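You operate a simulated robot arm through the tools that you are given. There is no shell and no other tool. Be economical: measure what you need, move in short steps, check, and stop when the job is done.

You are at the controls of a simulated two-armed robot. One attempt, no reset.

TASK
Soap beside the track's valve, then tighten it with the black valve key till the bubbles stop.
Fine: put the brush back in its pot and the key back where it stood; leave the blue key. Set down upright: black valve key. A coat counts when it lies all over at full strength: go over it till it gets no stronger.

Only the result counts: the job must be done as asked and must still hold three seconds after the hand-in. Knocking over, shifting, dropping, spilling or breaking anything else fails it.

THE ROBOT
Two 6-joint arms with three-finger grippers on one trunk, on a base that drives. Base frame: it is fixed to the floor where the robot stands at the start and does not move with it; the origin is under the middle of the robot, x ahead of it, y to its left, z up; the surface under the hand at the start is at about z = 0.6. Units: m, rad, N and s.
The left shoulder is at the start at [0.04, 0.148, 1.344], the right one opposite. With the tool pointing down near the work surface each hand reaches from about 0.1 to 0.3 m from the robot's upright axis, wherever it stands, measured 20 degrees to its own side. Places, roughly: pot [0.5, -0.1, 0.6]; spot beside the valve [0.4, 0.3, 0.6]; valve seat on the track [0.5, 0.3, 0.6]. Payload 2.69 kg a hand.
Tool frame (each hand has its own): the origin (TCP) lies between the finger pads and is the grasp point; the fingertips stand 0.029 m ahead of it; z points along the fingers, y is the line along which they close. Largest opening 0.12 m; the body of the gripper starts 0.078 m behind the TCP.
Orientation is told as [roll, pitch, yaw] about the base's x, y, z axes, in that order, counted from this pose: with the fingers straight down and closing along the base's y, the tool's x points along the base's -x, its y along +y and its z along -z.

THE INTERFACE
- The arms move only by the tool step_arm. It takes "left_increments", "right_increments" or both (then of equal length, played together; a hand with none holds still); each is a list of rows, each a list of 7 numbers: the opening, from 0 (shut) to 1 (fully open), then the shift along the base's x, y, z in cm, then the turn, a rotation vector about the base's x, y, z in rad. In form: [[grip, dx, dy, dz, rx, ry, rz], ...]. A call has 1 to 12 rows; each row is the pose to reach, as a shift and turn from the pose commanded when the call began. A row lasts 0.2 s, in which the tool goes at most 0.05 m and 0.15 rad; a call with a longer step from one row to the next is refused whole, and so is a gripper value outside its range. A pose out of reach is approached as far as the arm can. The call stops where the force on the tool passes 40 N (or 10 N more than at its start, if that is more) or the arm is blocked; 0.2 s more then pass. The fingers move at their own pace and stop on an object; they squeeze with about 34 N. The grip force told is the motor's: it shows also when the fingers shut on nothing. Time passes only in rows, and 0.2 s behind the last, so rows that repeat a pose let the fingers close. It gives the time, the measured TCP pose, the force on the tool (base axes), the opening and the grip force at its end, in the units of the frame above (readings bear some noise), with the torque about the TCP (base axes, N m) and any sound that the robot's microphone picked up, and new pictures: "show" is both (left out), scene, wrist or none (wrist: the cameras of the hands that moved).
- Cameras (640 x 400 px; columns grow to the right, rows downward): "scene" is now at [0.0919, 0.0039, 1.5628]; the picture's right is [0.01, -1.00, 0.00], its down [-0.80, -0.00, -0.60] and it looks along [0.60, 0.00, -0.80] (base axes); focal length 274 px, centre (320, 200). "left" rides on the left gripper at [0.063, 0, -0.104] in its tool frame; the picture's right is [-0.01, 1.00, 0.00], its down [-0.83, 0.00, -0.56] and it looks along [-0.56, 0.00, 0.83] (tool axes); focal length 275 px, centre (320, 200). "right" rides on the right gripper at [0.063, 0, -0.104] in its tool frame; the picture's right is [0.01, 1.00, 0.00], its down [-0.83, 0.00, -0.56] and it looks along [-0.56, 0.00, 0.83] (tool axes); focal length 275 px, centre (320, 200). There is no depth. A picture from a camera that has moved, and an enlarged one, comes with that camera's place and axes in the base frame and with its lens. The place of the scene camera against the robot may be out by one fixed shift of up to 0.018 m in any direction.
- raise_lower(by): slides the trunk up (or, below 0, down) by that many m; the arms and the scene camera ride with it, the base frame stays. It gives what a move gives, with no picture.
- steer(legs): drives the robot by 1 to 6 legs, each [ahead, turn to the left] in m and rad, along the robot's own axes; the way and the turn of a leg run together, so that a leg with both is an arc; at most 1.5 m and 3.142 rad a leg. The arms and the cameras ride along, it lands a little off, and it stops where it bumps. It gives what a move gives, and a new picture of the scene camera.
- head_to(pan, tilt): turns the head with the scene camera to pan (to the left, within 1.501 rad either way) and tilt (down, from -0.506 to 1.204), counted from straight ahead of the robot. It gives what a move gives, and a new picture of the scene camera.
- close_up(camera, box): a new picture of the part [left, top, right, bottom] of that camera's present view, enlarged. It takes no simulated time.
- close_job(): hands the job in; it is judged then, once.

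Go step by step. Nothing tells you exact positions but the pictures and the camera data: compare them with the known pose of the tool, close in by small moves and look again before you grip or let go. The budget is 120 turns and 260 pictures, counting those below and the enlarged ones. Unless the task says otherwise, let go and move clear before handing in, and close with one line.

The tools are called after "Request:" as name(argument=value, ...) on one line, values as JSON. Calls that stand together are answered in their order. step_arm: Moves the arms, as the interface text tells. Its arguments: {"type":"object","properties":{"left_increments":{"type":"array"},"right_increments":{"type":"array"},"show":{"type":"string","enum":["both","scene","wrist","none"]}},"required":[]} The other tools are called the same way: raise_lower (by) slides the trunk up or down; steer (legs) drives the base; head_to (pan, tilt) turns the head that bears the scene camera; close_up (camera, box) takes an enlarged picture of a part of a camera's view; close_job () hands the job in.

At the start:

```text
t: 0.0
left_tool_pos: [0.4296, 0.2802, 0.9508]
left_tcp_rot: [-0.002, -0.001, 0.0]
left_wrist_force: [0.1, 0.0, -0.3]
left_torque: [-0.02, -0.03, 0.01]
left_width: 0.1199
left_grip_force: 0.1
right_tool_pos: [0.5348, -0.0918, 1.0808]
right_tcp_rot: [0.0, 0.0, -0.001]
right_wrist_force: [0.6, -0.4, -0.1]
right_torque: [-0.02, 0.01, 0.01]
right_width: 0.1199
right_grip_force: 0.0
trunk travel left (down, up): [-0.47, 0.027]
robot x, y, heading: [0.0019, 0.0049, -0.003]
head pan, tilt: [0.005, 0.922]
```

scene: 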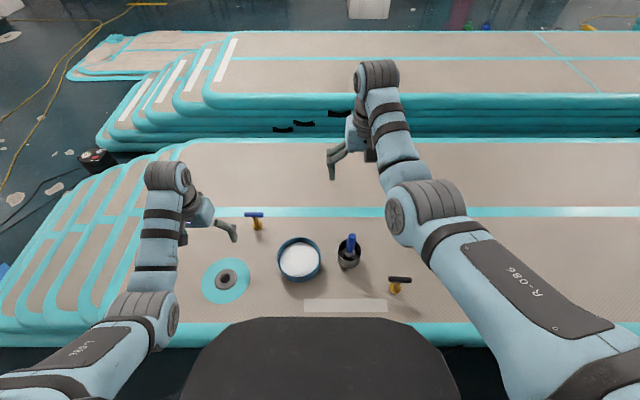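
right: 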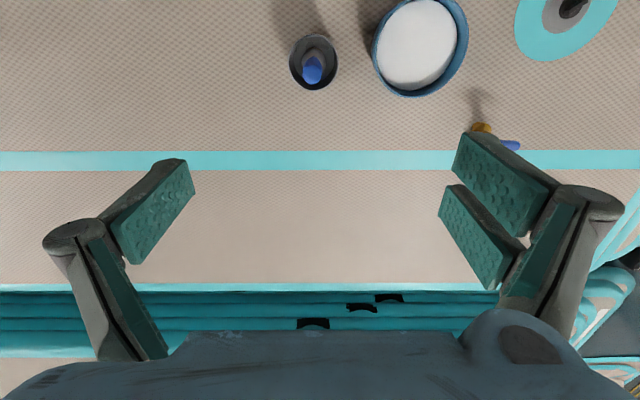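
left: 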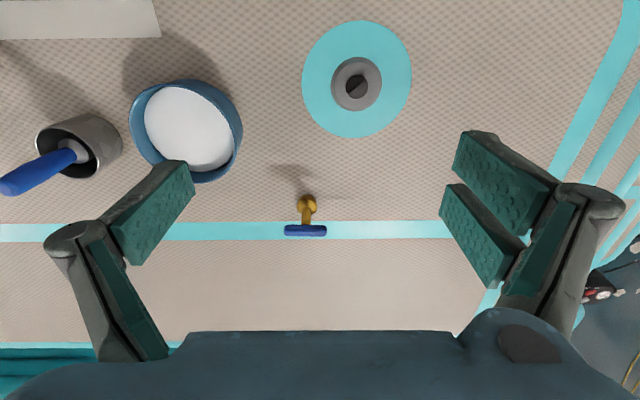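

The pictures show the valve disc on the left, the soap dish and brush pot in the middle, the blue key behind and the black key to the right. I'll look closer before moving.

Request:
close_up(camera="scene", box=[180, 190, 300, 320])

Request:
close_up(camera="scene", box=[270, 210, 430, 320])

Request:
close_up(camera="left", box=[270, 0, 430, 150])

```text
3.08 times, centred on (240, 255) of scene
camera zoom: at [0.0919, 0.0039, 1.5628], right [0.01, -1.0, 0.0], down [-0.8, 0.0, -0.6], along [0.6, 0.0, -0.8], focal length 844 px, centre (566, 31)
```

zoom: 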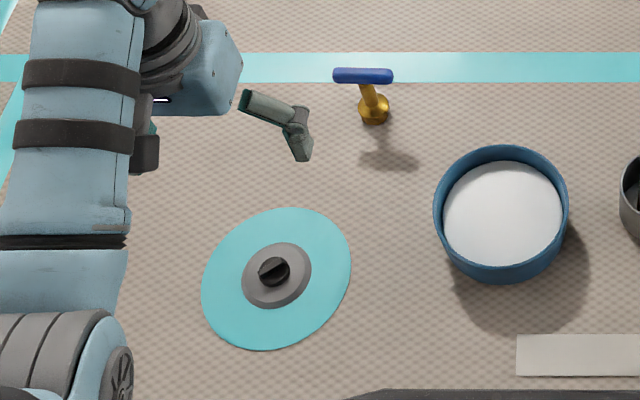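

```text
3.64 times, centred on (350, 265) of scene
camera zoom: at [0.0919, 0.0039, 1.5628], right [0.01, -1.0, 0.0], down [-0.8, 0.0, -0.6], along [0.6, 0.0, -0.8], focal length 997 px, centre (211, -36)
```

zoom: 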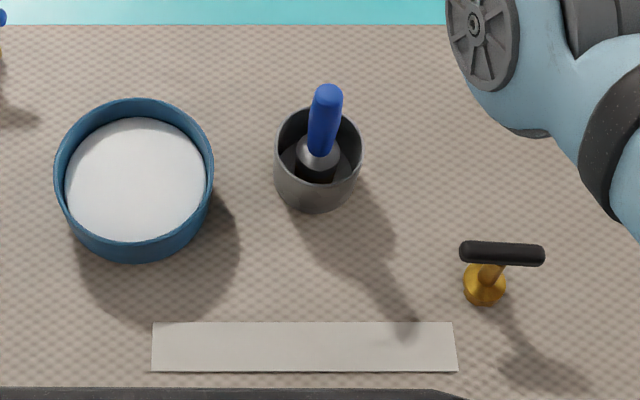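

```text
2.67 times, centred on (350, 75) of left
camera zoom: at [0.3671, 0.2818, 1.0557], right [0.01, 1.0, 0.0], down [0.83, 0.0, 0.56], along [0.56, 0.0, -0.83], focal length 734 px, centre (240, 533)
```

zoom: 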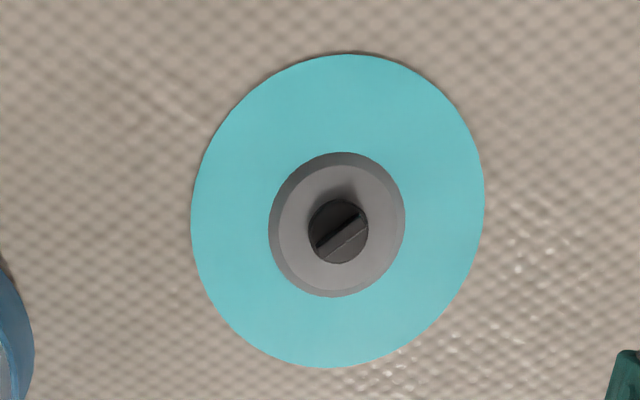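

The valve sits at about (0.45, 0.34), with the disc about 0.085 m in radius around it. I'll lower the trunk so the hands get down to the surface with the same arm posture.

Request:
raise_lower(by=-0.2)

Request:
head_to(pan=0.0, tilt=0.95)

Request:
step_arm(right_increments=[[1, 0, 0, 0, 0, 0, 0]], left_increments=[[1, 0, 0, 0, 0, 0, 0]], show="wrist")

```text
t: 2.2
left_tool_pos: [0.4299, 0.2811, 0.7513]
left_tcp_rot: [-0.001, 0.0, 0.0]
left_wrist_force: [0.2, -0.5, 0.0]
left_torque: [-0.03, -0.01, -0.03]
left_width: 0.12
left_grip_force: 0.0
right_tool_pos: [0.5349, -0.0919, 0.8803]
right_tcp_rot: [0.001, 0.001, -0.003]
right_wrist_force: [0.4, -0.2, 0.2]
right_torque: [-0.03, -0.01, 0.01]
right_width: 0.12
right_grip_force: 0.1
trunk travel left (down, up): [-0.27, 0.227]
robot x, y, heading: [-0.0005, 0.0029, -0.001]
head pan, tilt: [0.005, 0.922]
```

```text
t: 2.8
left_tool_pos: [0.4295, 0.2805, 0.7508]
left_tcp_rot: [0.001, 0.0, 0.0]
left_wrist_force: [-0.5, -0.2, 0.6]
left_torque: [-0.01, 0.01, 0.01]
left_width: 0.1201
left_grip_force: 0.1
right_tool_pos: [0.5351, -0.0917, 0.88]
right_tcp_rot: [-0.001, 0.0, -0.003]
right_wrist_force: [-0.6, -0.9, 0.1]
right_torque: [0.0, -0.03, -0.01]
right_width: 0.1199
right_grip_force: 0.1
trunk travel left (down, up): [-0.27, 0.227]
robot x, y, heading: [0.0007, -0.0011, -0.001]
head pan, tilt: [0.0, 0.949]
camera scene: at [0.0902, 0.0034, 1.3603], right [0.0, -1.0, 0.0], down [-0.81, 0.0, -0.58], along [0.58, 0.0, -0.81], focal length 274 px, centre (320, 200)
```

scene: 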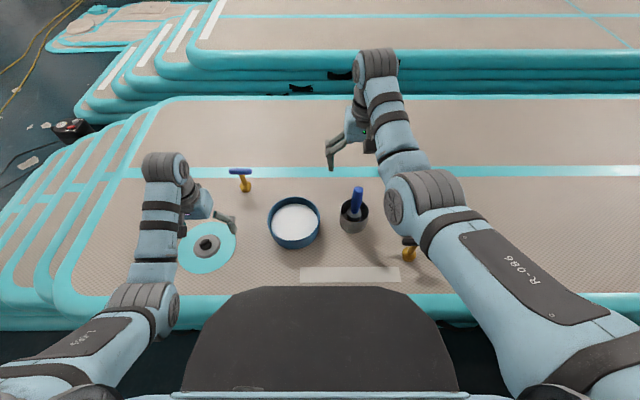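

```text
t: 3.2
left_tool_pos: [0.43, 0.2814, 0.7504]
left_tcp_rot: [0.0, 0.001, -0.002]
left_wrist_force: [-0.1, -0.2, -0.8]
left_torque: [0.05, -0.01, 0.0]
left_width: 0.1202
left_grip_force: 0.1
right_tool_pos: [0.5343, -0.0915, 0.8801]
right_tcp_rot: [-0.001, -0.001, -0.003]
right_wrist_force: [0.6, 1.0, 0.1]
right_torque: [-0.01, 0.0, 0.02]
right_width: 0.12
right_grip_force: 0.0
trunk travel left (down, up): [-0.27, 0.227]
robot x, y, heading: [-0.0009, -0.0038, -0.002]
head pan, tilt: [0.0, 0.949]
camera right: at [0.4707, -0.0921, 0.9835], right [0.0, 1.0, 0.0], down [0.83, 0.0, 0.56], along [0.56, 0.0, -0.83], focal length 275 px, centre (320, 200)
camera left: at [0.3671, 0.2818, 0.8552], right [0.01, 1.0, 0.0], down [0.83, 0.0, 0.56], along [0.56, 0.0, -0.83], focal length 275 px, centre (320, 200)
```

right: 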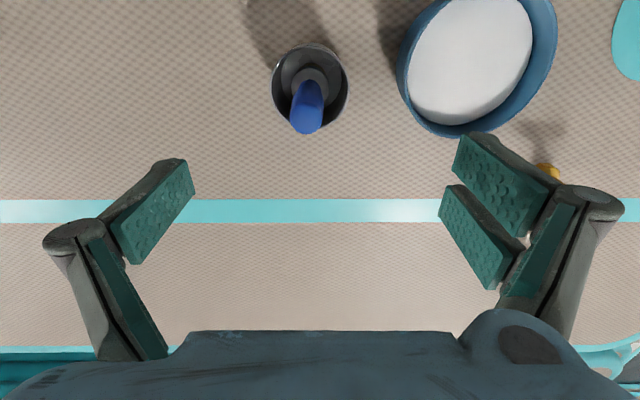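
left: 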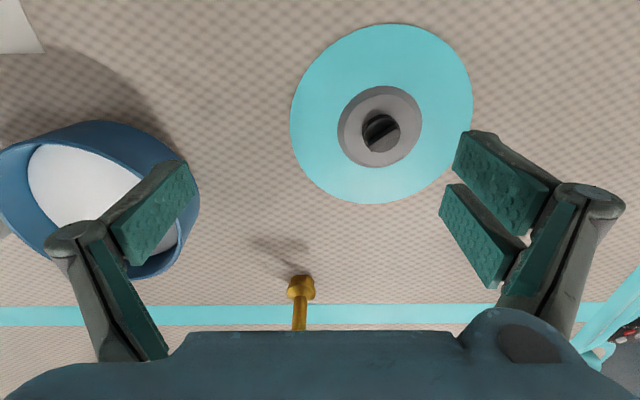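

The pot and brush stand at about (0.533, -0.10) with the handle top near z 0.80, and the brush is upright. I'll move the right hand aside and bring the left hand toward a point above the brush.

Request:
step_arm(right_increments=[[1, -1.8, -4.3, 1, 0, 0, 0], [1, -3.6, -8.6, 2, 0, 0, 0], [1, -5.4, -12.9, 3, 0, 0, 0], [1, -7.2, -17.2, 4, 0, 0, 0], [1, -9, -21.5, 5, 0, 0, 0], [1, -11, -25.8, 6, 0, 0, 0], [1, -13, -30, 7, 0, 0, 0], [1, -13, -30, 7, 0, 0, 0], [1, -13, -30, 7, 0, 0, 0], [1, -13, -30, 7, 0, 0, 0]], left_increments=[[1, 0, 0, 4.5, 0, 0, 0], [1, 0, 0, 9, 0, 0, 0], [1, 1.2, -4.5, 11, 0, 0, 0], [1, 2.4, -9, 12, 0, 0, 0], [1, 3.6, -13.5, 12, 0, 0, 0], [1, 4.8, -18, 12, 0, 0, 0], [1, 6, -22.5, 12, 0, 0, 0], [1, 7.2, -27, 12, 0, 0, 0], [1, 8.7, -31.5, 12, 0, 0, 0], [1, 10.3, -36, 12, 0, 0, 0]], show="both")

```text
refused: row 3 steps farther than a row can; nothing moved
```

The left hand's third row was a touch too long, so I'll shorten that step and run the same move again.

Request:
step_arm(right_increments=[[1, -1.8, -4.3, 1, 0, 0, 0], [1, -3.6, -8.6, 2, 0, 0, 0], [1, -5.4, -12.9, 3, 0, 0, 0], [1, -7.2, -17.2, 4, 0, 0, 0], [1, -9, -21.5, 5, 0, 0, 0], [1, -11, -25.7, 6, 0, 0, 0], [1, -13, -29.7, 7, 0, 0, 0], [1, -13, -30, 7, 0, 0, 0], [1, -13, -30, 7, 0, 0, 0], [1, -13, -30, 7, 0, 0, 0]], left_increments=[[1, 0, 0, 4.5, 0, 0, 0], [1, 0, 0, 9, 0, 0, 0], [1, 1.2, -4, 11, 0, 0, 0], [1, 2.4, -8.5, 12, 0, 0, 0], [1, 3.6, -13, 12, 0, 0, 0], [1, 4.8, -17.5, 12, 0, 0, 0], [1, 6, -22, 12, 0, 0, 0], [1, 7.2, -26.5, 12, 0, 0, 0], [1, 8.7, -31.2, 12, 0, 0, 0], [1, 10.3, -35.8, 12, 0, 0, 0]], show="both")

```text
t: 5.4
left_tool_pos: [0.5267, -0.0007, 0.8773]
left_tcp_rot: [-0.004, -0.001, 0.0]
left_wrist_force: [0.4, 0.4, 0.5]
left_torque: [0.02, 0.03, -0.03]
left_width: 0.1198
left_grip_force: 0.0
left hand out of reach, approached as far as the arm can: row 1, 2, 3, 4, 5, 6, 7, 8, 9, 10
right_tool_pos: [0.502, -0.4282, 0.92]
right_tcp_rot: [0.0, 0.0, -0.002]
right_wrist_force: [-0.3, -0.1, -0.8]
right_torque: [0.0, -0.06, 0.02]
right_width: 0.1201
right_grip_force: 0.2
right hand out of reach, approached as far as the arm can: row 1, 2, 3, 4, 5, 6, 7, 8, 9, 10
trunk travel left (down, up): [-0.27, 0.227]
robot x, y, heading: [0.0003, 0.0058, 0.003]
head pan, tilt: [0.0, 0.949]
camera scene: at [0.0894, 0.0031, 1.3603], right [0.0, -1.0, 0.0], down [-0.81, 0.0, -0.58], along [0.58, 0.0, -0.81], focal length 274 px, centre (320, 200)
camera right: at [0.4387, -0.428, 1.0233], right [0.0, 1.0, 0.0], down [0.83, 0.0, 0.56], along [0.56, 0.0, -0.83], focal length 275 px, centre (320, 200)
camera left: at [0.4641, -0.0004, 0.9821], right [0.0, 1.0, 0.0], down [0.83, 0.0, 0.56], along [0.56, 0.0, -0.83], focal length 275 px, centre (320, 200)
```

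scene: 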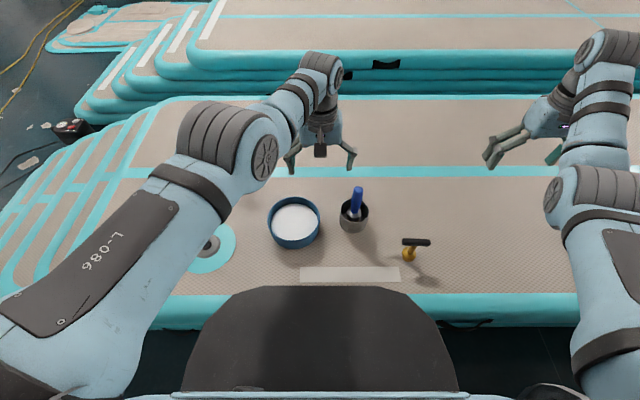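
right: 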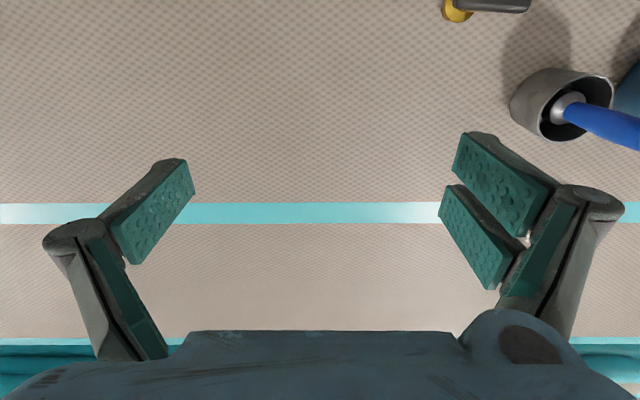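
left: 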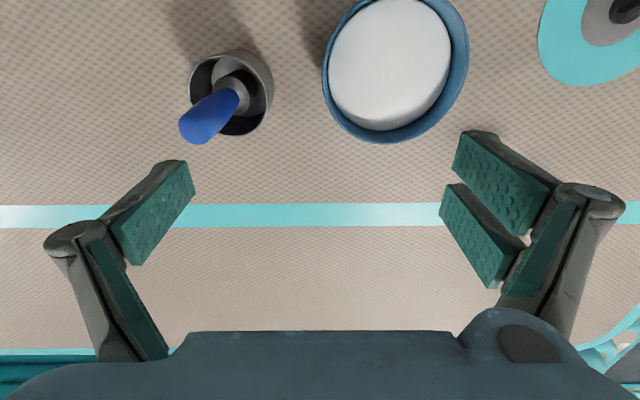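

The hands turn out to have an inner reach limit, so the trunk should sit about 0.1 m higher. I'll raise it and then check where the left hand goes.

Request:
raise_lower(by=0.1)

Request:
step_arm(left_increments=[[1, 0, 0, 0, 0, 0, 0]], show="none")

```text
t: 6.7
left_tool_pos: [0.5262, -0.0004, 0.9774]
left_tcp_rot: [-0.001, 0.002, -0.001]
left_wrist_force: [-0.2, 0.1, -0.3]
left_torque: [0.0, 0.05, 0.0]
left_width: 0.12
left_grip_force: 0.0
right_tool_pos: [0.5029, -0.4273, 1.0193]
right_tcp_rot: [0.001, 0.001, -0.001]
right_wrist_force: [0.6, -0.1, -0.5]
right_torque: [0.01, 0.0, 0.01]
right_width: 0.1202
right_grip_force: 0.0
trunk travel left (down, up): [-0.37, 0.127]
robot x, y, heading: [-0.0046, -0.0005, -0.001]
head pan, tilt: [0.0, 0.949]
```

```text
t: 7.1
left_tool_pos: [0.5271, -0.0017, 0.9751]
left_tcp_rot: [-0.001, 0.001, -0.001]
left_wrist_force: [-0.3, -0.8, -0.6]
left_torque: [-0.02, 0.01, 0.02]
left_width: 0.1201
left_grip_force: 0.0
right_tool_pos: [0.5026, -0.4274, 1.0196]
right_tcp_rot: [0.001, 0.0, -0.001]
right_wrist_force: [-0.6, -0.9, 0.5]
right_torque: [0.04, -0.01, 0.01]
right_width: 0.1199
right_grip_force: 0.1
trunk travel left (down, up): [-0.37, 0.127]
robot x, y, heading: [0.0008, -0.0012, 0.006]
head pan, tilt: [0.0, 0.949]
```

The commanded pose now matches the actual one. I'll move the left hand above the brush, keeping clear of the handle top.

Request:
step_arm(left_increments=[[1, 0.2, -3.3, -3.3, 0, 0, 0], [1, 0.4, -6.6, -6.6, 0, 0, 0], [1, 0.6, -10, -10, 0, 0, 0], [1, 0.6, -10, -10, 0, 0, 0]], show="both")

```text
t: 8.1
left_tool_pos: [0.514, -0.0026, 0.8971]
left_tcp_rot: [-0.004, 0.0, -0.002]
left_wrist_force: [0.0, 0.1, -0.7]
left_torque: [-0.01, -0.01, 0.02]
left_width: 0.12
left_grip_force: 0.1
left hand out of reach, approached as far as the arm can: row 1, 2, 3, 4
right_tool_pos: [0.5033, -0.4276, 1.0199]
right_tcp_rot: [0.0, -0.001, -0.003]
right_wrist_force: [0.6, -0.3, -0.1]
right_torque: [0.0, 0.02, 0.02]
right_width: 0.1201
right_grip_force: 0.0
trunk travel left (down, up): [-0.37, 0.127]
robot x, y, heading: [-0.0014, -0.002, -0.0]
head pan, tilt: [0.0, 0.949]
camera scene: at [0.0904, 0.003, 1.4597], right [0.0, -1.0, 0.0], down [-0.81, 0.0, -0.58], along [0.58, 0.0, -0.81], focal length 274 px, centre (320, 200)
camera left: at [0.4515, -0.0004, 1.0017], right [0.01, 1.0, 0.0], down [0.83, 0.0, 0.56], along [0.56, -0.01, -0.83], focal length 275 px, centre (320, 200)
```

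scene: 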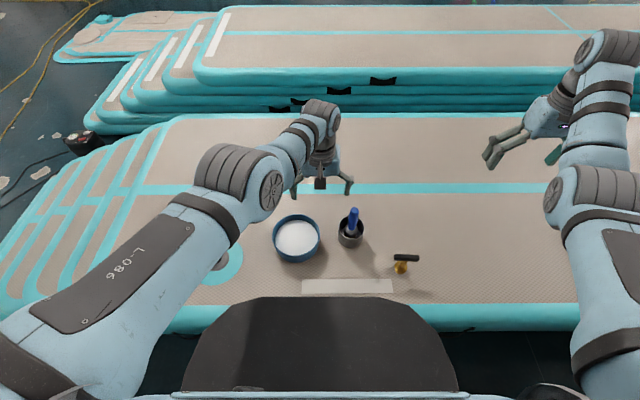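
left: 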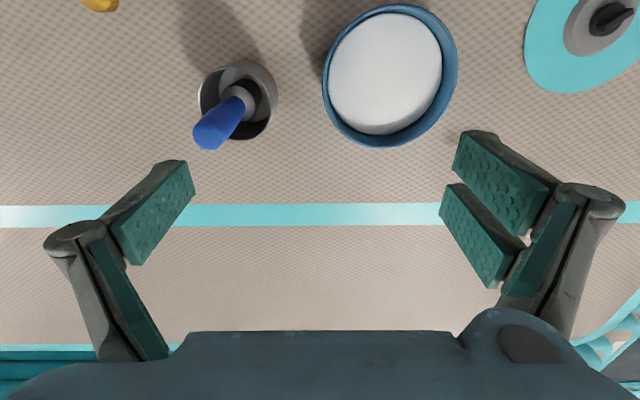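

The left arm can't reach across the robot's centre line, so I'll turn the base about 0.4 rad to the right to put the pot in front of the left hand.

Request:
steer(legs=[[0, -0.4]])

```text
t: 9.7
left_tool_pos: [0.4729, -0.2017, 0.8963]
left_tcp_rot: [-0.004, 0.0, -0.399]
left_wrist_force: [-0.8, 0.0, 0.2]
left_torque: [0.0, -0.02, -0.06]
left_width: 0.1201
left_grip_force: 0.0
right_tool_pos: [0.2969, -0.5884, 1.0191]
right_tcp_rot: [-0.001, 0.002, -0.402]
right_wrist_force: [0.0, -0.6, -0.4]
right_torque: [0.0, -0.02, -0.02]
right_width: 0.1202
right_grip_force: 0.1
trunk travel left (down, up): [-0.37, 0.127]
robot x, y, heading: [0.0, -0.0016, -0.398]
head pan, tilt: [0.0, 0.949]
camera scene: at [0.0835, -0.0324, 1.4597], right [-0.39, -0.92, 0.0], down [-0.75, 0.32, -0.58], along [0.54, -0.23, -0.81], focal length 274 px, centre (320, 200)
```

scene: 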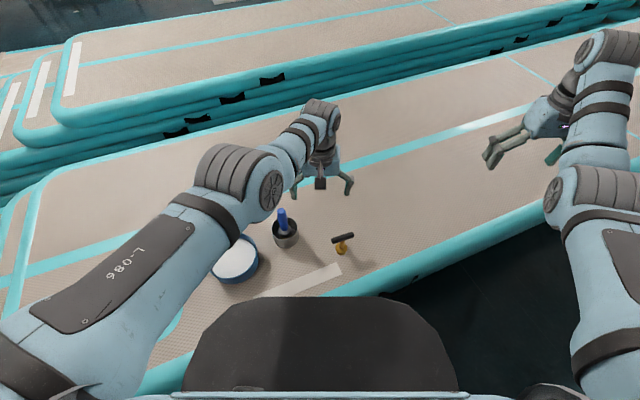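

The turn worked with no bump. I'll bring the left hand over the brush at its current height.

Request:
step_arm(left_increments=[[1, 2, 3.3, 0, 0, 0, 0], [1, 4, 6.6, -0.7, 0, 0, 0], [1, 6, 10, -1.5, 0, 0, 0], [1, 6, 10, -1.5, 0, 0, 0]], show="both")

```text
t: 10.7
left_tool_pos: [0.5432, -0.1089, 0.8774]
left_tcp_rot: [-0.005, 0.001, -0.401]
left_wrist_force: [0.2, 0.9, -1.1]
left_torque: [-0.05, -0.03, 0.03]
left_width: 0.1199
left_grip_force: 0.0
left hand out of reach, approached as far as the arm can: row 1, 2, 3, 4
right_tool_pos: [0.2968, -0.5891, 1.0194]
right_tcp_rot: [0.003, 0.001, -0.401]
right_wrist_force: [0.1, -0.3, 0.1]
right_torque: [-0.02, -0.04, -0.01]
right_width: 0.1199
right_grip_force: 0.1
trunk travel left (down, up): [-0.37, 0.127]
robot x, y, heading: [-0.0005, 0.001, -0.399]
head pan, tilt: [0.0, 0.949]
camera scene: at [0.0825, -0.0335, 1.4597], right [-0.39, -0.92, 0.0], down [-0.75, 0.32, -0.58], along [0.54, -0.23, -0.81], focal length 274 px, centre (320, 200)
camera left: at [0.4864, -0.0828, 0.9824], right [0.39, 0.92, 0.0], down [0.77, -0.33, 0.55], along [0.51, -0.22, -0.83], focal length 275 px, centre (320, 200)
```

scene: 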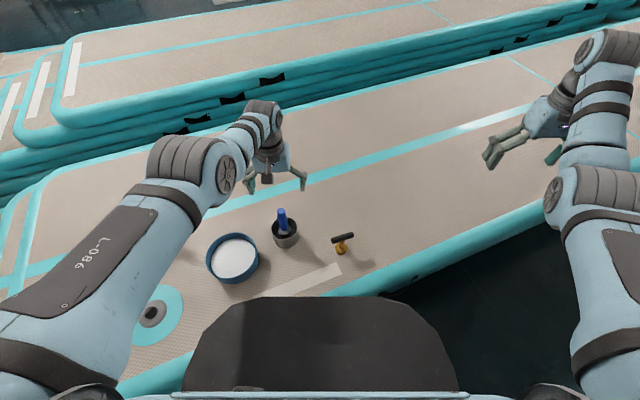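
left: 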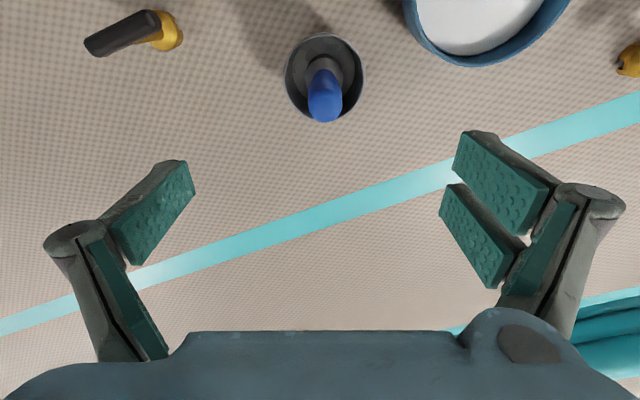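

The brush lies at about (0.533, -0.100). I'll centre on it and come down to z ≈ 0.76 with the fingers open on both sides of the handle.

Request:
step_arm(left_increments=[[1, -1.0, 0.9, -1.5, 0, 0, 0], [1, -1.0, 0.9, -5, 0, 0, 0], [1, -1.0, 0.9, -8, 0, 0, 0], [1, -1.0, 0.9, -8, 0, 0, 0]], show="both")

```text
t: 11.7
left_tool_pos: [0.5248, -0.0923, 0.8019]
left_tcp_rot: [-0.002, 0.002, -0.4]
left_wrist_force: [0.3, 0.0, -0.1]
left_torque: [0.02, 0.02, 0.03]
left_width: 0.1201
left_grip_force: 0.1
left hand out of reach, approached as far as the arm can: row 1, 3, 4
right_tool_pos: [0.2966, -0.5892, 1.0186]
right_tcp_rot: [0.0, -0.002, -0.402]
right_wrist_force: [0.0, -0.2, 0.2]
right_torque: [0.04, 0.0, -0.02]
right_width: 0.1199
right_grip_force: 0.1
trunk travel left (down, up): [-0.37, 0.127]
robot x, y, heading: [-0.0025, 0.0035, -0.396]
head pan, tilt: [0.0, 0.949]
camera scene: at [0.0829, -0.0332, 1.4597], right [-0.39, -0.92, 0.0], down [-0.75, 0.32, -0.58], along [0.54, -0.23, -0.81], focal length 274 px, centre (320, 200)
camera left: at [0.4671, -0.0663, 0.9074], right [0.39, 0.92, 0.0], down [0.76, -0.33, 0.56], along [0.51, -0.22, -0.83], focal length 275 px, centre (320, 200)
```

scene: 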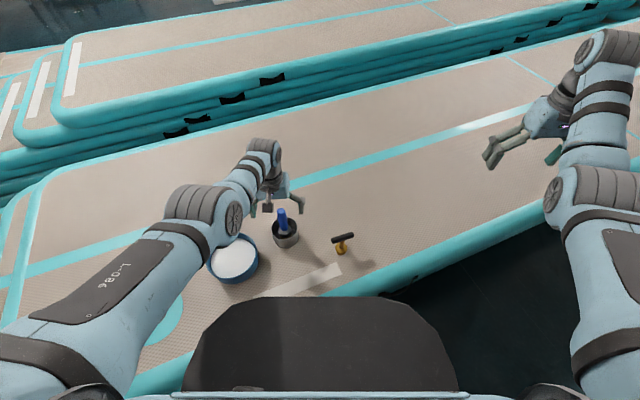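
left: 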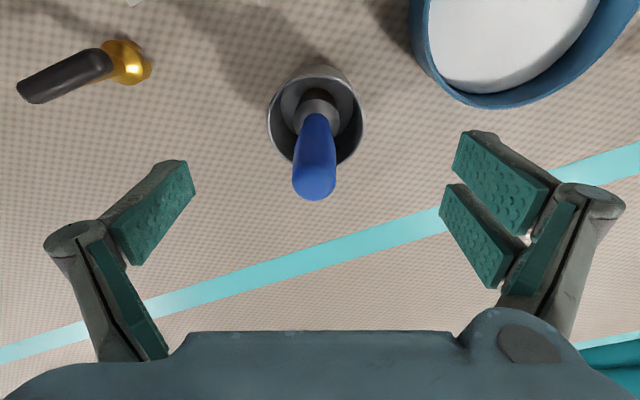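

The handle now sits almost exactly between the fingers. The arm is at its outer reach, so I'll use the trunk to go lower.

Request:
raise_lower(by=-0.04)

Request:
close_up(camera="left", box=[200, 50, 440, 300])

```text
t: 12.6
left_tool_pos: [0.5239, -0.0932, 0.762]
left_tcp_rot: [-0.004, 0.0, -0.402]
left_wrist_force: [0.3, -0.4, 0.5]
left_torque: [0.01, 0.04, -0.05]
left_width: 0.12
left_grip_force: 0.2
right_tool_pos: [0.2975, -0.5894, 0.9795]
right_tcp_rot: [0.0, 0.001, -0.401]
right_wrist_force: [0.0, 0.6, -0.1]
right_torque: [0.01, -0.01, -0.03]
right_width: 0.1199
right_grip_force: 0.0
trunk travel left (down, up): [-0.33, 0.167]
robot x, y, heading: [-0.0018, 0.0004, -0.399]
head pan, tilt: [0.0, 0.949]
```

```text
1.60 times, centred on (320, 175) of left
camera zoom: at [0.4672, -0.0663, 0.8675], right [0.39, 0.92, 0.0], down [0.76, -0.33, 0.56], along [0.51, -0.22, -0.83], focal length 440 px, centre (320, 240)
```

zoom: 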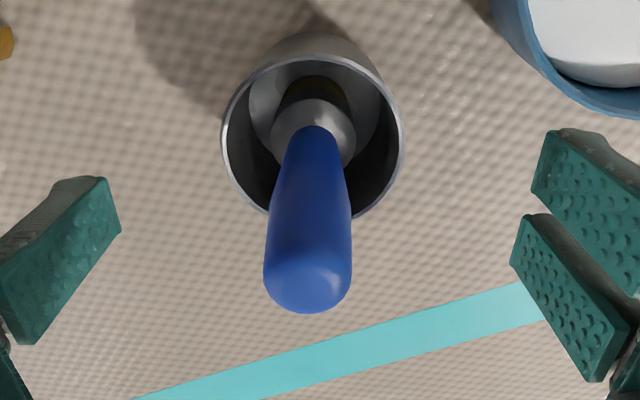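

Triangulating the three views puts the handle top lower and farther out, at about (0.543, -0.104, 0.76). I'll lower the trunk 4 cm more and then move forward.

Request:
raise_lower(by=-0.04)

Request:
step_arm(left_increments=[[1, 0.9, -0.5, 0, 0, 0, 0], [1, 1.8, -1.0, 0, 0, 0, 0], [1, 1.8, -1.0, 0, 0, 0, 0]], show="both")

```text
t: 13.4
left_tool_pos: [0.524, -0.0925, 0.7224]
left_tcp_rot: [-0.003, 0.0, -0.401]
left_wrist_force: [0.7, -0.7, -0.1]
left_torque: [-0.02, 0.03, 0.02]
left_width: 0.1198
left_grip_force: 0.2
right_tool_pos: [0.2973, -0.5894, 0.94]
right_tcp_rot: [0.001, 0.0, -0.4]
right_wrist_force: [0.6, 0.0, 0.0]
right_torque: [-0.01, 0.03, 0.05]
right_width: 0.1198
right_grip_force: 0.0
trunk travel left (down, up): [-0.29, 0.207]
robot x, y, heading: [-0.0015, 0.0023, -0.399]
head pan, tilt: [0.0, 0.949]
```

```text
t: 14.2
left_tool_pos: [0.5274, -0.0912, 0.7256]
left_tcp_rot: [-0.003, 0.001, -0.401]
left_wrist_force: [-0.1, -0.2, -0.1]
left_torque: [-0.01, 0.02, 0.0]
left_width: 0.1198
left_grip_force: 0.0
left hand out of reach, approached as far as the arm can: row 1, 2, 3
right_tool_pos: [0.2963, -0.5888, 0.9397]
right_tcp_rot: [-0.001, 0.0, -0.401]
right_wrist_force: [-0.3, 0.1, -1.0]
right_torque: [-0.01, -0.03, -0.07]
right_width: 0.1201
right_grip_force: 0.0
trunk travel left (down, up): [-0.29, 0.207]
robot x, y, heading: [0.0025, 0.0012, -0.402]
head pan, tilt: [0.0, 0.949]
camera scene: at [0.0828, -0.0331, 1.3801], right [-0.39, -0.92, 0.0], down [-0.75, 0.32, -0.58], along [0.54, -0.23, -0.81], focal length 274 px, centre (320, 200)
camera left: at [0.4698, -0.0656, 0.8317], right [0.39, 0.92, 0.0], down [0.76, -0.33, 0.56], along [0.51, -0.22, -0.83], focal length 275 px, centre (320, 200)
```

scene: 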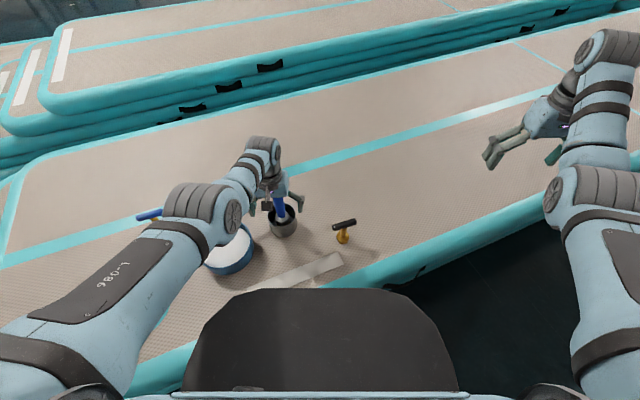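
left: 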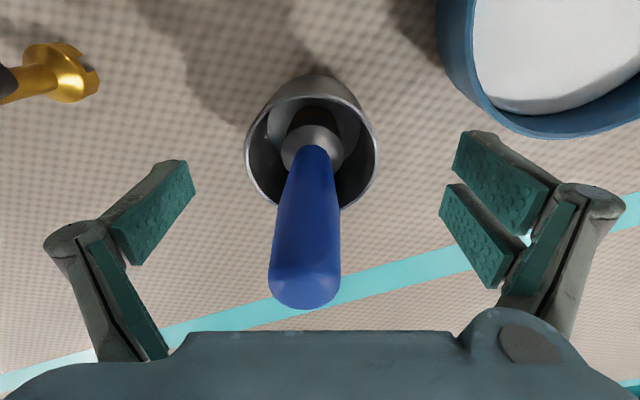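

The handle is still about 2.5 cm ahead of the grasp point, at the arm's outer limit. I'll raise the arm within its band, move forward, and then lower with the trunk.

Request:
step_arm(left_increments=[[1, 0, 0, 3, 0, 0, 0], [1, 0, 0, 6, 0, 0, 0], [1, 2.1, -1.4, 6.5, 0, 0, 0], [1, 2.1, -1.4, 6.5, 0, 0, 0]], show="wrist")

```text
t: 15.2
left_tool_pos: [0.5442, -0.1038, 0.7926]
left_tcp_rot: [-0.003, -0.002, -0.4]
left_wrist_force: [-0.4, 0.4, 0.0]
left_torque: [-0.04, 0.0, -0.01]
left_width: 0.1201
left_grip_force: 0.1
right_tool_pos: [0.2968, -0.5895, 0.9386]
right_tcp_rot: [-0.001, 0.0, -0.401]
right_wrist_force: [0.7, -0.1, 0.0]
right_torque: [0.05, 0.01, 0.01]
right_width: 0.1202
right_grip_force: 0.0
trunk travel left (down, up): [-0.29, 0.207]
robot x, y, heading: [0.0008, -0.001, -0.402]
head pan, tilt: [0.0, 0.949]
camera left: at [0.4872, -0.0783, 0.8968], right [0.39, 0.92, 0.0], down [0.76, -0.33, 0.56], along [0.51, -0.22, -0.83], focal length 275 px, centre (320, 200)
```

left: 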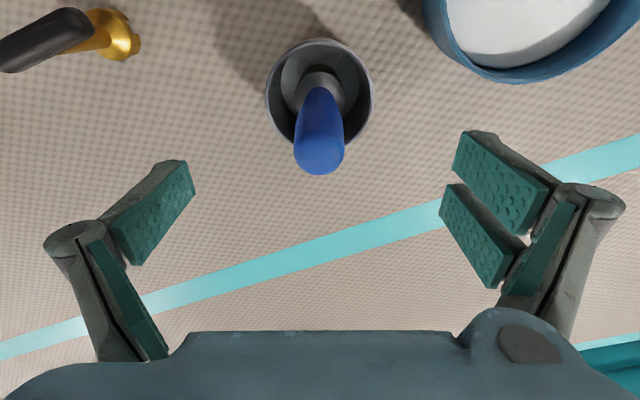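

The handle top is now right under the grasp point. I'll lower 7 cm, which puts the grip on the upper handle, well above the rim.

Request:
raise_lower(by=-0.07)

Request:
close_up(camera="left", box=[160, 50, 480, 350])

```text
t: 16.3
left_tool_pos: [0.5445, -0.1047, 0.7222]
left_tcp_rot: [-0.004, -0.001, -0.402]
left_wrist_force: [0.8, 0.7, 0.3]
left_torque: [-0.05, 0.02, -0.01]
left_width: 0.1198
left_grip_force: 0.1
right_tool_pos: [0.2962, -0.5893, 0.8698]
right_tcp_rot: [-0.001, 0.001, -0.402]
right_wrist_force: [0.9, -0.6, 0.1]
right_torque: [-0.03, 0.03, 0.0]
right_width: 0.1199
right_grip_force: 0.1
trunk travel left (down, up): [-0.22, 0.277]
robot x, y, heading: [-0.0012, -0.001, -0.404]
head pan, tilt: [0.0, 0.949]
```

```text
1.33 times, centred on (320, 200) of left
camera zoom: at [0.4872, -0.0783, 0.8274], right [0.39, 0.92, 0.0], down [0.76, -0.33, 0.56], along [0.51, -0.22, -0.83], focal length 367 px, centre (320, 200)
```

zoom: 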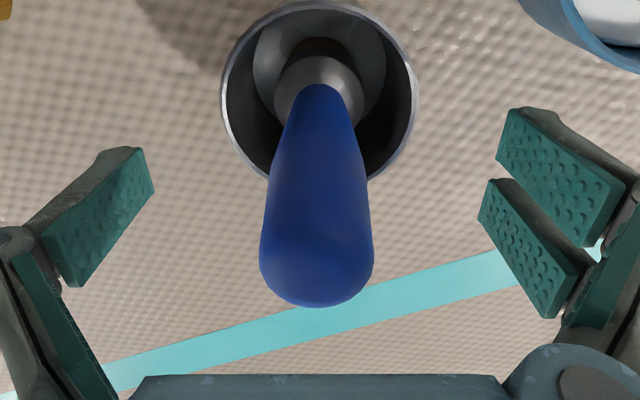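

The handle lies between the pads, so I'll close on it.

Request:
step_arm(left_increments=[[0, 0, 0, 0, 0, 0, 0], [0, 0, 0, 0, 0, 0, 0], [0, 0, 0, 0, 0, 0, 0], [0, 0, 0, 0, 0, 0, 0]], show="wrist")

```text
t: 17.3
left_tool_pos: [0.5437, -0.1048, 0.7236]
left_tcp_rot: [-0.003, 0.001, -0.402]
left_wrist_force: [0.6, -1.0, 0.0]
left_torque: [0.01, 0.02, -0.01]
left_width: 0.0273
left_grip_force: 34.2
right_tool_pos: [0.2965, -0.5892, 0.8698]
right_tcp_rot: [0.0, 0.0, -0.402]
right_wrist_force: [-1.0, -0.8, -0.2]
right_torque: [0.04, 0.01, 0.01]
right_width: 0.1201
right_grip_force: 0.1
trunk travel left (down, up): [-0.22, 0.277]
robot x, y, heading: [0.0028, 0.0017, -0.398]
head pan, tilt: [0.0, 0.949]
camera left: at [0.4872, -0.0783, 0.8273], right [0.39, 0.92, 0.0], down [0.76, -0.33, 0.56], along [0.51, -0.22, -0.83], focal length 275 px, centre (320, 200)
```

left: 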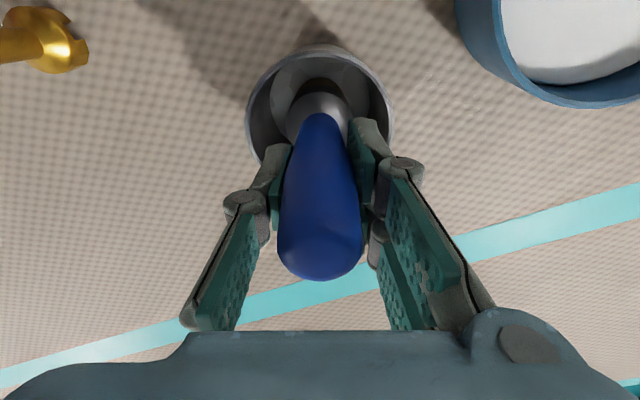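

I have the brush. I'll lift it clear with the trunk and look at the bristles.

Request:
raise_lower(by=0.12)

Request:
close_up(camera="scene", box=[160, 100, 440, 300])

Request:
close_up(camera="left", box=[160, 0, 480, 300])

```text
t: 18.8
left_tool_pos: [0.5438, -0.1042, 0.8414]
left_tcp_rot: [-0.003, 0.001, -0.401]
left_wrist_force: [0.6, -0.4, -0.6]
left_torque: [0.01, -0.01, -0.03]
left_width: 0.027
left_grip_force: 34.2
right_tool_pos: [0.2968, -0.5883, 0.9889]
right_tcp_rot: [0.0, 0.002, -0.401]
right_wrist_force: [-0.6, 0.1, 0.0]
right_torque: [-0.01, -0.02, -0.01]
right_width: 0.1201
right_grip_force: 0.0
trunk travel left (down, up): [-0.34, 0.157]
robot x, y, heading: [-0.0011, -0.0024, -0.399]
head pan, tilt: [0.0, 0.949]
```

```text
2.00 times, centred on (300, 200) of scene
camera zoom: at [0.0832, -0.0333, 1.4297], right [-0.39, -0.92, 0.0], down [-0.75, 0.32, -0.58], along [0.54, -0.23, -0.81], focal length 548 px, centre (360, 200)
```

zoom: 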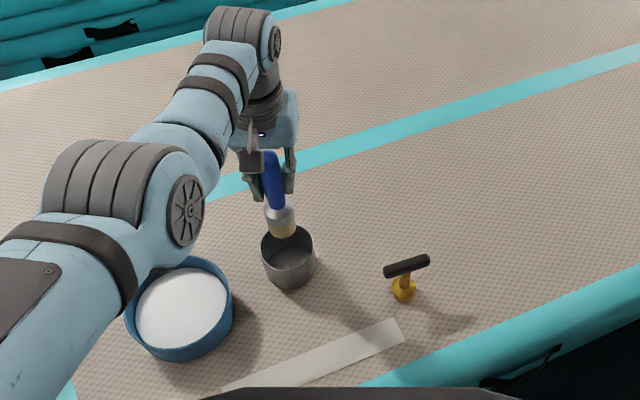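

```text
1.33 times, centred on (320, 150) of left
camera zoom: at [0.4874, -0.0784, 0.946], right [0.39, 0.92, 0.0], down [0.77, -0.33, 0.56], along [0.51, -0.22, -0.83], focal length 367 px, centre (320, 267)
```

zoom: 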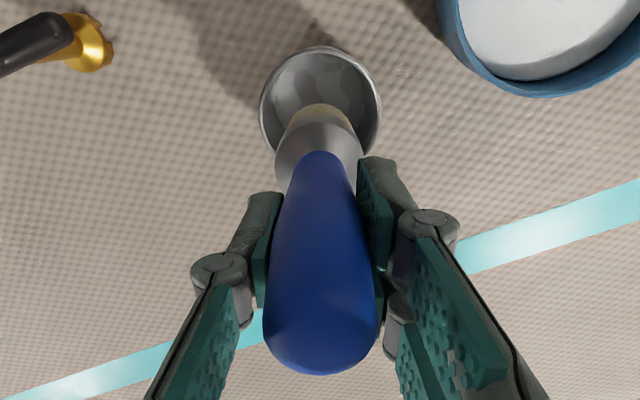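

The brush hangs about 0.12–0.13 m below the grasp point and the pot is undisturbed. I'll turn left so the bowl comes under the brush.

Request:
raise_lower(by=0.03)

Request:
steer(legs=[[0, 0.34]])

Request:
step_arm(left_increments=[[0, 0, 0, 0, 0, 0, 0]], show="wrist")

```text
t: 19.5
left_tool_pos: [0.5449, -0.1039, 0.8707]
left_tcp_rot: [-0.003, 0.001, -0.401]
left_wrist_force: [0.4, -0.1, -1.5]
left_torque: [0.01, -0.04, 0.02]
left_width: 0.027
left_grip_force: 34.3
right_tool_pos: [0.2966, -0.5901, 1.02]
right_tcp_rot: [0.001, 0.002, -0.402]
right_wrist_force: [-0.7, 0.2, -0.3]
right_torque: [-0.01, 0.01, -0.03]
right_width: 0.1199
right_grip_force: 0.0
trunk travel left (down, up): [-0.37, 0.127]
robot x, y, heading: [0.0013, -0.0022, -0.401]
head pan, tilt: [0.0, 0.949]
```

```text
t: 21.0
left_tool_pos: [0.5483, 0.0839, 0.8729]
left_tcp_rot: [-0.004, 0.001, -0.059]
left_wrist_force: [-0.3, 1.1, -1.9]
left_torque: [0.01, -0.01, -0.02]
left_width: 0.0273
left_grip_force: 33.8
right_tool_pos: [0.4775, -0.4563, 1.0185]
right_tcp_rot: [0.002, 0.003, -0.061]
right_wrist_force: [-0.2, 0.2, 0.5]
right_torque: [0.0, 0.01, -0.02]
right_width: 0.12
right_grip_force: 0.1
trunk travel left (down, up): [-0.37, 0.127]
robot x, y, heading: [-0.0023, -0.0041, -0.06]
head pan, tilt: [0.0, 0.949]
camera scene: at [0.09, -0.0035, 1.4597], right [-0.06, -1.0, 0.0], down [-0.81, 0.05, -0.58], along [0.58, -0.03, -0.81], focal length 274 px, centre (320, 200)
```

scene: 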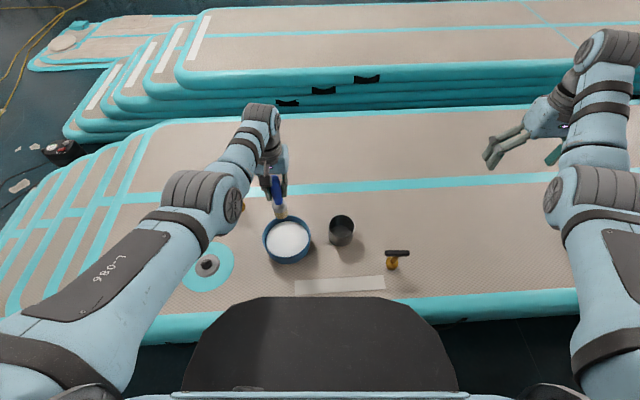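

```text
t: 21.4
left_tool_pos: [0.5484, 0.0851, 0.8709]
left_tcp_rot: [-0.004, -0.001, -0.057]
left_wrist_force: [-0.7, 0.5, -0.6]
left_torque: [0.02, 0.0, 0.02]
left_width: 0.0273
left_grip_force: 34.0
right_tool_pos: [0.4776, -0.4555, 1.0181]
right_tcp_rot: [0.0, 0.002, -0.059]
right_wrist_force: [0.2, 0.4, -0.3]
right_torque: [0.01, -0.01, 0.0]
right_width: 0.1201
right_grip_force: 0.1
trunk travel left (down, up): [-0.37, 0.127]
robot x, y, heading: [-0.002, -0.0007, -0.061]
head pan, tilt: [0.0, 0.949]
camera left: at [0.4855, 0.0895, 0.9759], right [0.06, 1.0, 0.0], down [0.83, -0.05, 0.56], along [0.55, -0.04, -0.83], focal length 275 px, centre (320, 200)
```

left: 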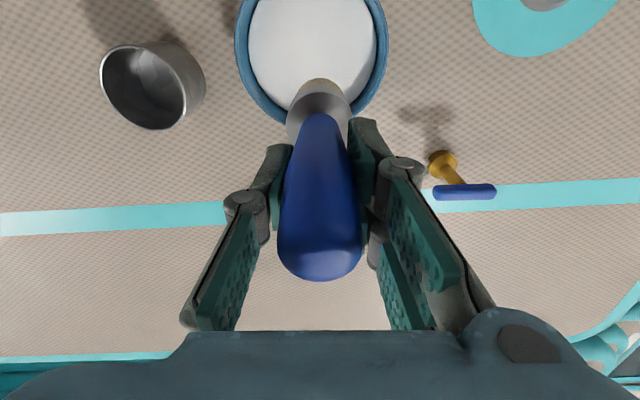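

The bowl centre is at about (0.51, 0.077) with its rim near z 0.64. I'll bring the brush over its middle.

Request:
step_arm(left_increments=[[0, -1.9, -0.4, -1.5, 0, 0, 0], [0, -3.8, -0.8, -3, 0, 0, 0], [0, -3.8, -0.8, -3, 0, 0, 0]], show="both")

```text
t: 22.2
left_tool_pos: [0.5078, 0.0776, 0.8407]
left_tcp_rot: [-0.004, 0.0, -0.058]
left_wrist_force: [0.7, -0.1, -1.9]
left_torque: [-0.02, -0.01, 0.01]
left_width: 0.0273
left_grip_force: 33.6
right_tool_pos: [0.4778, -0.4552, 1.019]
right_tcp_rot: [0.0, 0.002, -0.059]
right_wrist_force: [0.2, -0.4, 0.8]
right_torque: [0.01, 0.02, 0.0]
right_width: 0.1199
right_grip_force: 0.0
trunk travel left (down, up): [-0.37, 0.127]
robot x, y, heading: [0.0013, -0.0021, -0.057]
head pan, tilt: [0.0, 0.949]
camera scene: at [0.0906, -0.0025, 1.4597], right [-0.06, -1.0, 0.0], down [-0.81, 0.05, -0.58], along [0.58, -0.03, -0.81], focal length 274 px, centre (320, 200)
camera left: at [0.4463, 0.0826, 0.9466], right [0.06, 1.0, 0.0], down [0.83, -0.05, 0.56], along [0.55, -0.04, -0.83], focal length 275 px, centre (320, 200)
```

scene: 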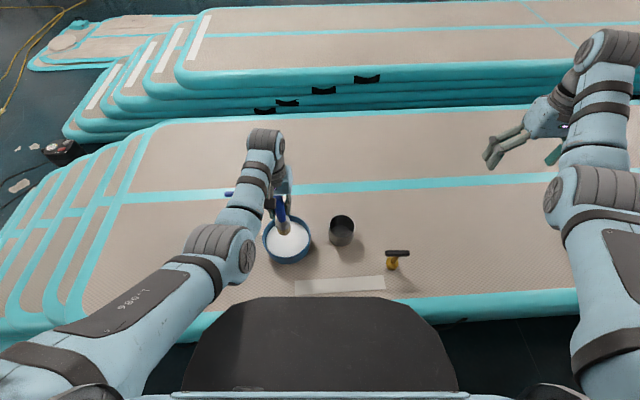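
left: 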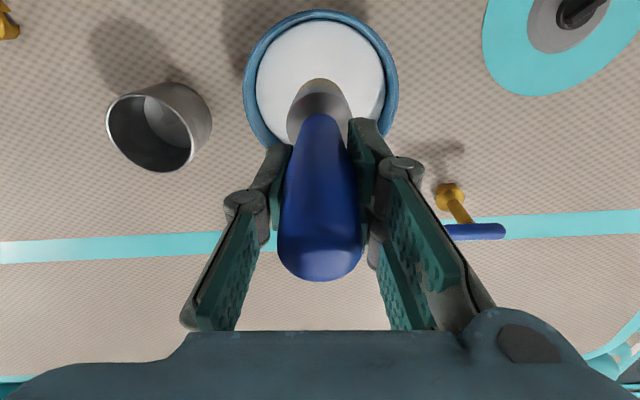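

The brush is centred over the soap. I'll lower to about z 0.75 first and check.

Request:
raise_lower(by=-0.09)

Request:
close_up(camera="left", box=[160, 0, 480, 200])

Request:
close_up(camera="scene", box=[200, 150, 360, 270])

```text
t: 23.4
left_tool_pos: [0.5072, 0.0763, 0.7553]
left_tcp_rot: [-0.003, -0.007, -0.058]
left_wrist_force: [0.1, -0.3, 31.9]
left_torque: [-0.04, 0.15, -0.05]
left_width: 0.0268
left_grip_force: 33.7
right_tool_pos: [0.4757, -0.4566, 0.9296]
right_tcp_rot: [0.002, -0.001, -0.06]
right_wrist_force: [0.1, -0.2, -0.7]
right_torque: [0.01, 0.03, -0.01]
right_width: 0.1196
right_grip_force: 0.0
trunk travel left (down, up): [-0.28, 0.217]
robot x, y, heading: [-0.0066, -0.0028, -0.058]
head pan, tilt: [0.0, 0.949]
```

```text
2.00 times, centred on (320, 100) of left
camera zoom: at [0.4456, 0.0822, 0.8601], right [0.06, 1.0, 0.0], down [0.83, -0.05, 0.56], along [0.56, -0.04, -0.83], focal length 551 px, centre (320, 400)
```

zoom: 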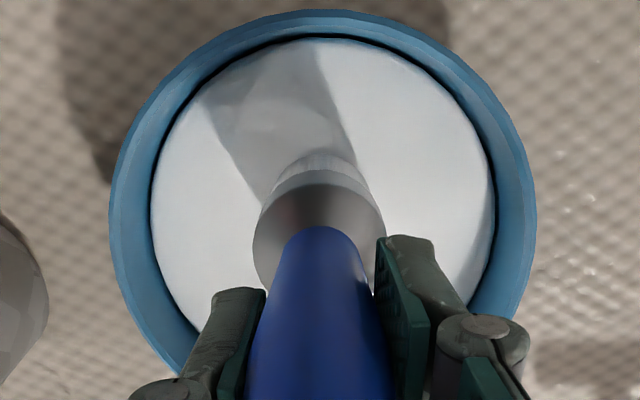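

```text
3.33 times, centred on (280, 210) of scene
camera zoom: at [0.0874, -0.0028, 1.3706], right [-0.06, -1.0, 0.0], down [-0.81, 0.05, -0.58], along [0.58, -0.03, -0.81], focal length 914 px, centre (453, 167)
```

zoom: 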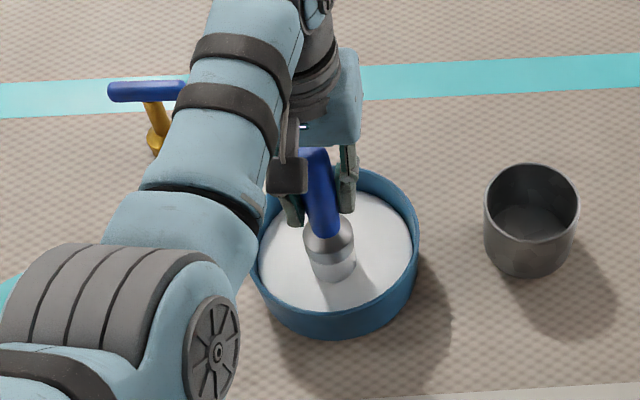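

The bristles press on the soap at 32 N and are now white. I'll ease off, lift, and check that they are loaded and the bowl hasn't moved.

Request:
raise_lower(by=0.006)

Request:
raise_lower(by=0.104)

Request:
close_up(camera="scene", box=[200, 130, 360, 250])

```text
t: 24.0
left_tool_pos: [0.5086, 0.078, 0.7572]
left_tcp_rot: [-0.004, 0.003, -0.06]
left_wrist_force: [-0.3, -0.7, -1.1]
left_torque: [-0.02, 0.0, 0.01]
left_width: 0.027
left_grip_force: 34.0
right_tool_pos: [0.4778, -0.455, 0.936]
right_tcp_rot: [0.0, 0.002, -0.06]
right_wrist_force: [-0.3, 0.6, 0.4]
right_torque: [-0.04, 0.02, 0.03]
right_width: 0.12
right_grip_force: 0.0
trunk travel left (down, up): [-0.286, 0.211]
robot x, y, heading: [-0.001, 0.0, -0.063]
head pan, tilt: [0.0, 0.949]
```

```text
t: 25.4
left_tool_pos: [0.5078, 0.0776, 0.8633]
left_tcp_rot: [-0.002, 0.0, -0.061]
left_wrist_force: [-0.2, -0.4, -0.7]
left_torque: [0.0, 0.0, 0.03]
left_width: 0.0273
left_grip_force: 33.9
right_tool_pos: [0.4772, -0.4552, 1.0389]
right_tcp_rot: [0.001, 0.001, -0.06]
right_wrist_force: [-0.9, 0.4, 0.5]
right_torque: [-0.03, -0.04, 0.02]
right_width: 0.12
right_grip_force: 0.1
trunk travel left (down, up): [-0.39, 0.107]
robot x, y, heading: [-0.0001, -0.0013, -0.057]
head pan, tilt: [0.0, 0.949]
```

```text
3.33 times, centred on (280, 190) of scene
camera zoom: at [0.0903, -0.0024, 1.48], right [-0.06, -1.0, 0.0], down [-0.81, 0.05, -0.58], along [0.58, -0.03, -0.81], focal length 914 px, centre (453, 233)
```

zoom: 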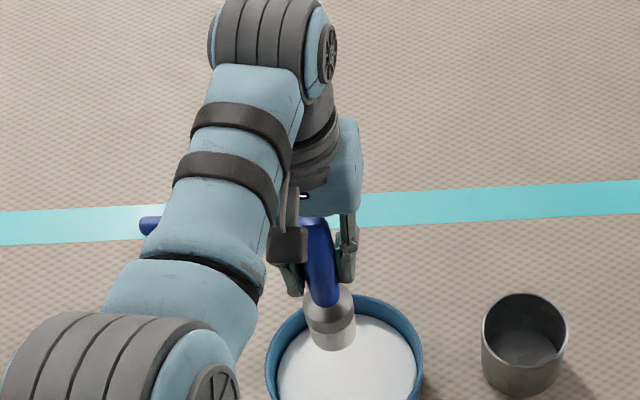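

The brush is loaded and the bowl is in place. I'll turn left to bring the valve disc in front of the left arm.

Request:
steer(legs=[[0, 0.49]])

Request:
step_arm(left_increments=[[0, 0, 0, 0, 0, 0, 0]], show="wrist")

```text
t: 27.1
left_tool_pos: [0.4135, 0.3071, 0.8627]
left_tcp_rot: [-0.003, 0.0, 0.426]
left_wrist_force: [0.3, 0.9, -1.2]
left_torque: [-0.02, 0.02, -0.01]
left_width: 0.027
left_grip_force: 35.0
right_tool_pos: [0.6348, -0.1803, 1.0382]
right_tcp_rot: [0.002, 0.0, 0.425]
right_wrist_force: [0.2, -1.0, -0.7]
right_torque: [-0.01, 0.02, 0.01]
right_width: 0.12
right_grip_force: 0.1
trunk travel left (down, up): [-0.39, 0.107]
robot x, y, heading: [-0.0025, 0.0019, 0.428]
head pan, tilt: [0.0, 0.949]
camera scene: at [0.0823, 0.041, 1.4799], right [0.41, -0.91, 0.0], down [-0.74, -0.34, -0.58], along [0.53, 0.24, -0.81], focal length 274 px, centre (320, 200)
```

scene: 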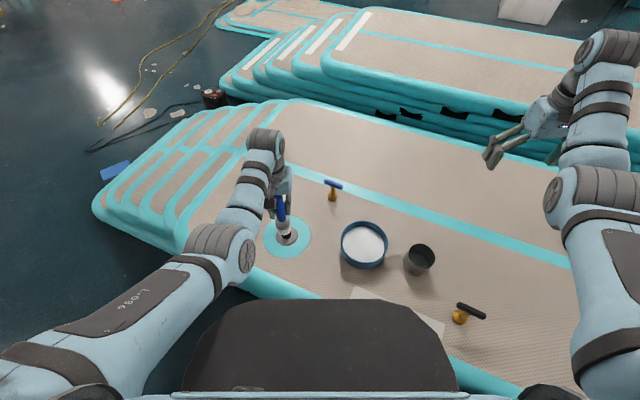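

```text
t: 27.5
left_tool_pos: [0.4138, 0.3062, 0.862]
left_tcp_rot: [-0.005, 0.001, 0.425]
left_wrist_force: [0.3, -0.1, -1.9]
left_torque: [-0.04, -0.01, -0.02]
left_width: 0.027
left_grip_force: 34.2
right_tool_pos: [0.6347, -0.1803, 1.0389]
right_tcp_rot: [0.003, 0.0, 0.425]
right_wrist_force: [0.2, -0.7, -0.4]
right_torque: [0.0, 0.01, 0.01]
right_width: 0.1199
right_grip_force: 0.1
trunk travel left (down, up): [-0.39, 0.107]
robot x, y, heading: [0.0015, 0.0001, 0.43]
head pan, tilt: [0.0, 0.949]
camera left: at [0.3564, 0.2812, 0.967], right [-0.41, 0.91, 0.0], down [0.76, 0.34, 0.56], along [0.51, 0.22, -0.83], focal length 275 px, centre (320, 200)
```

left: 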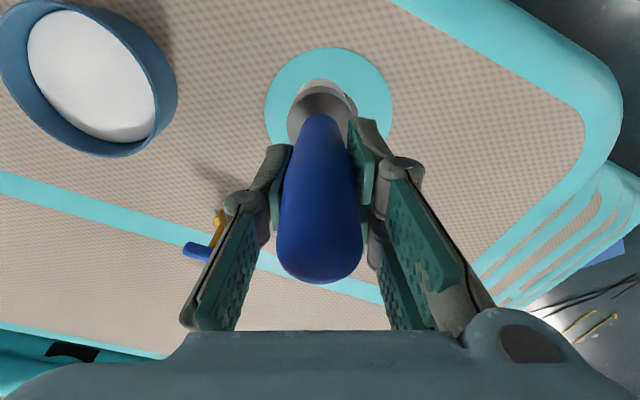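

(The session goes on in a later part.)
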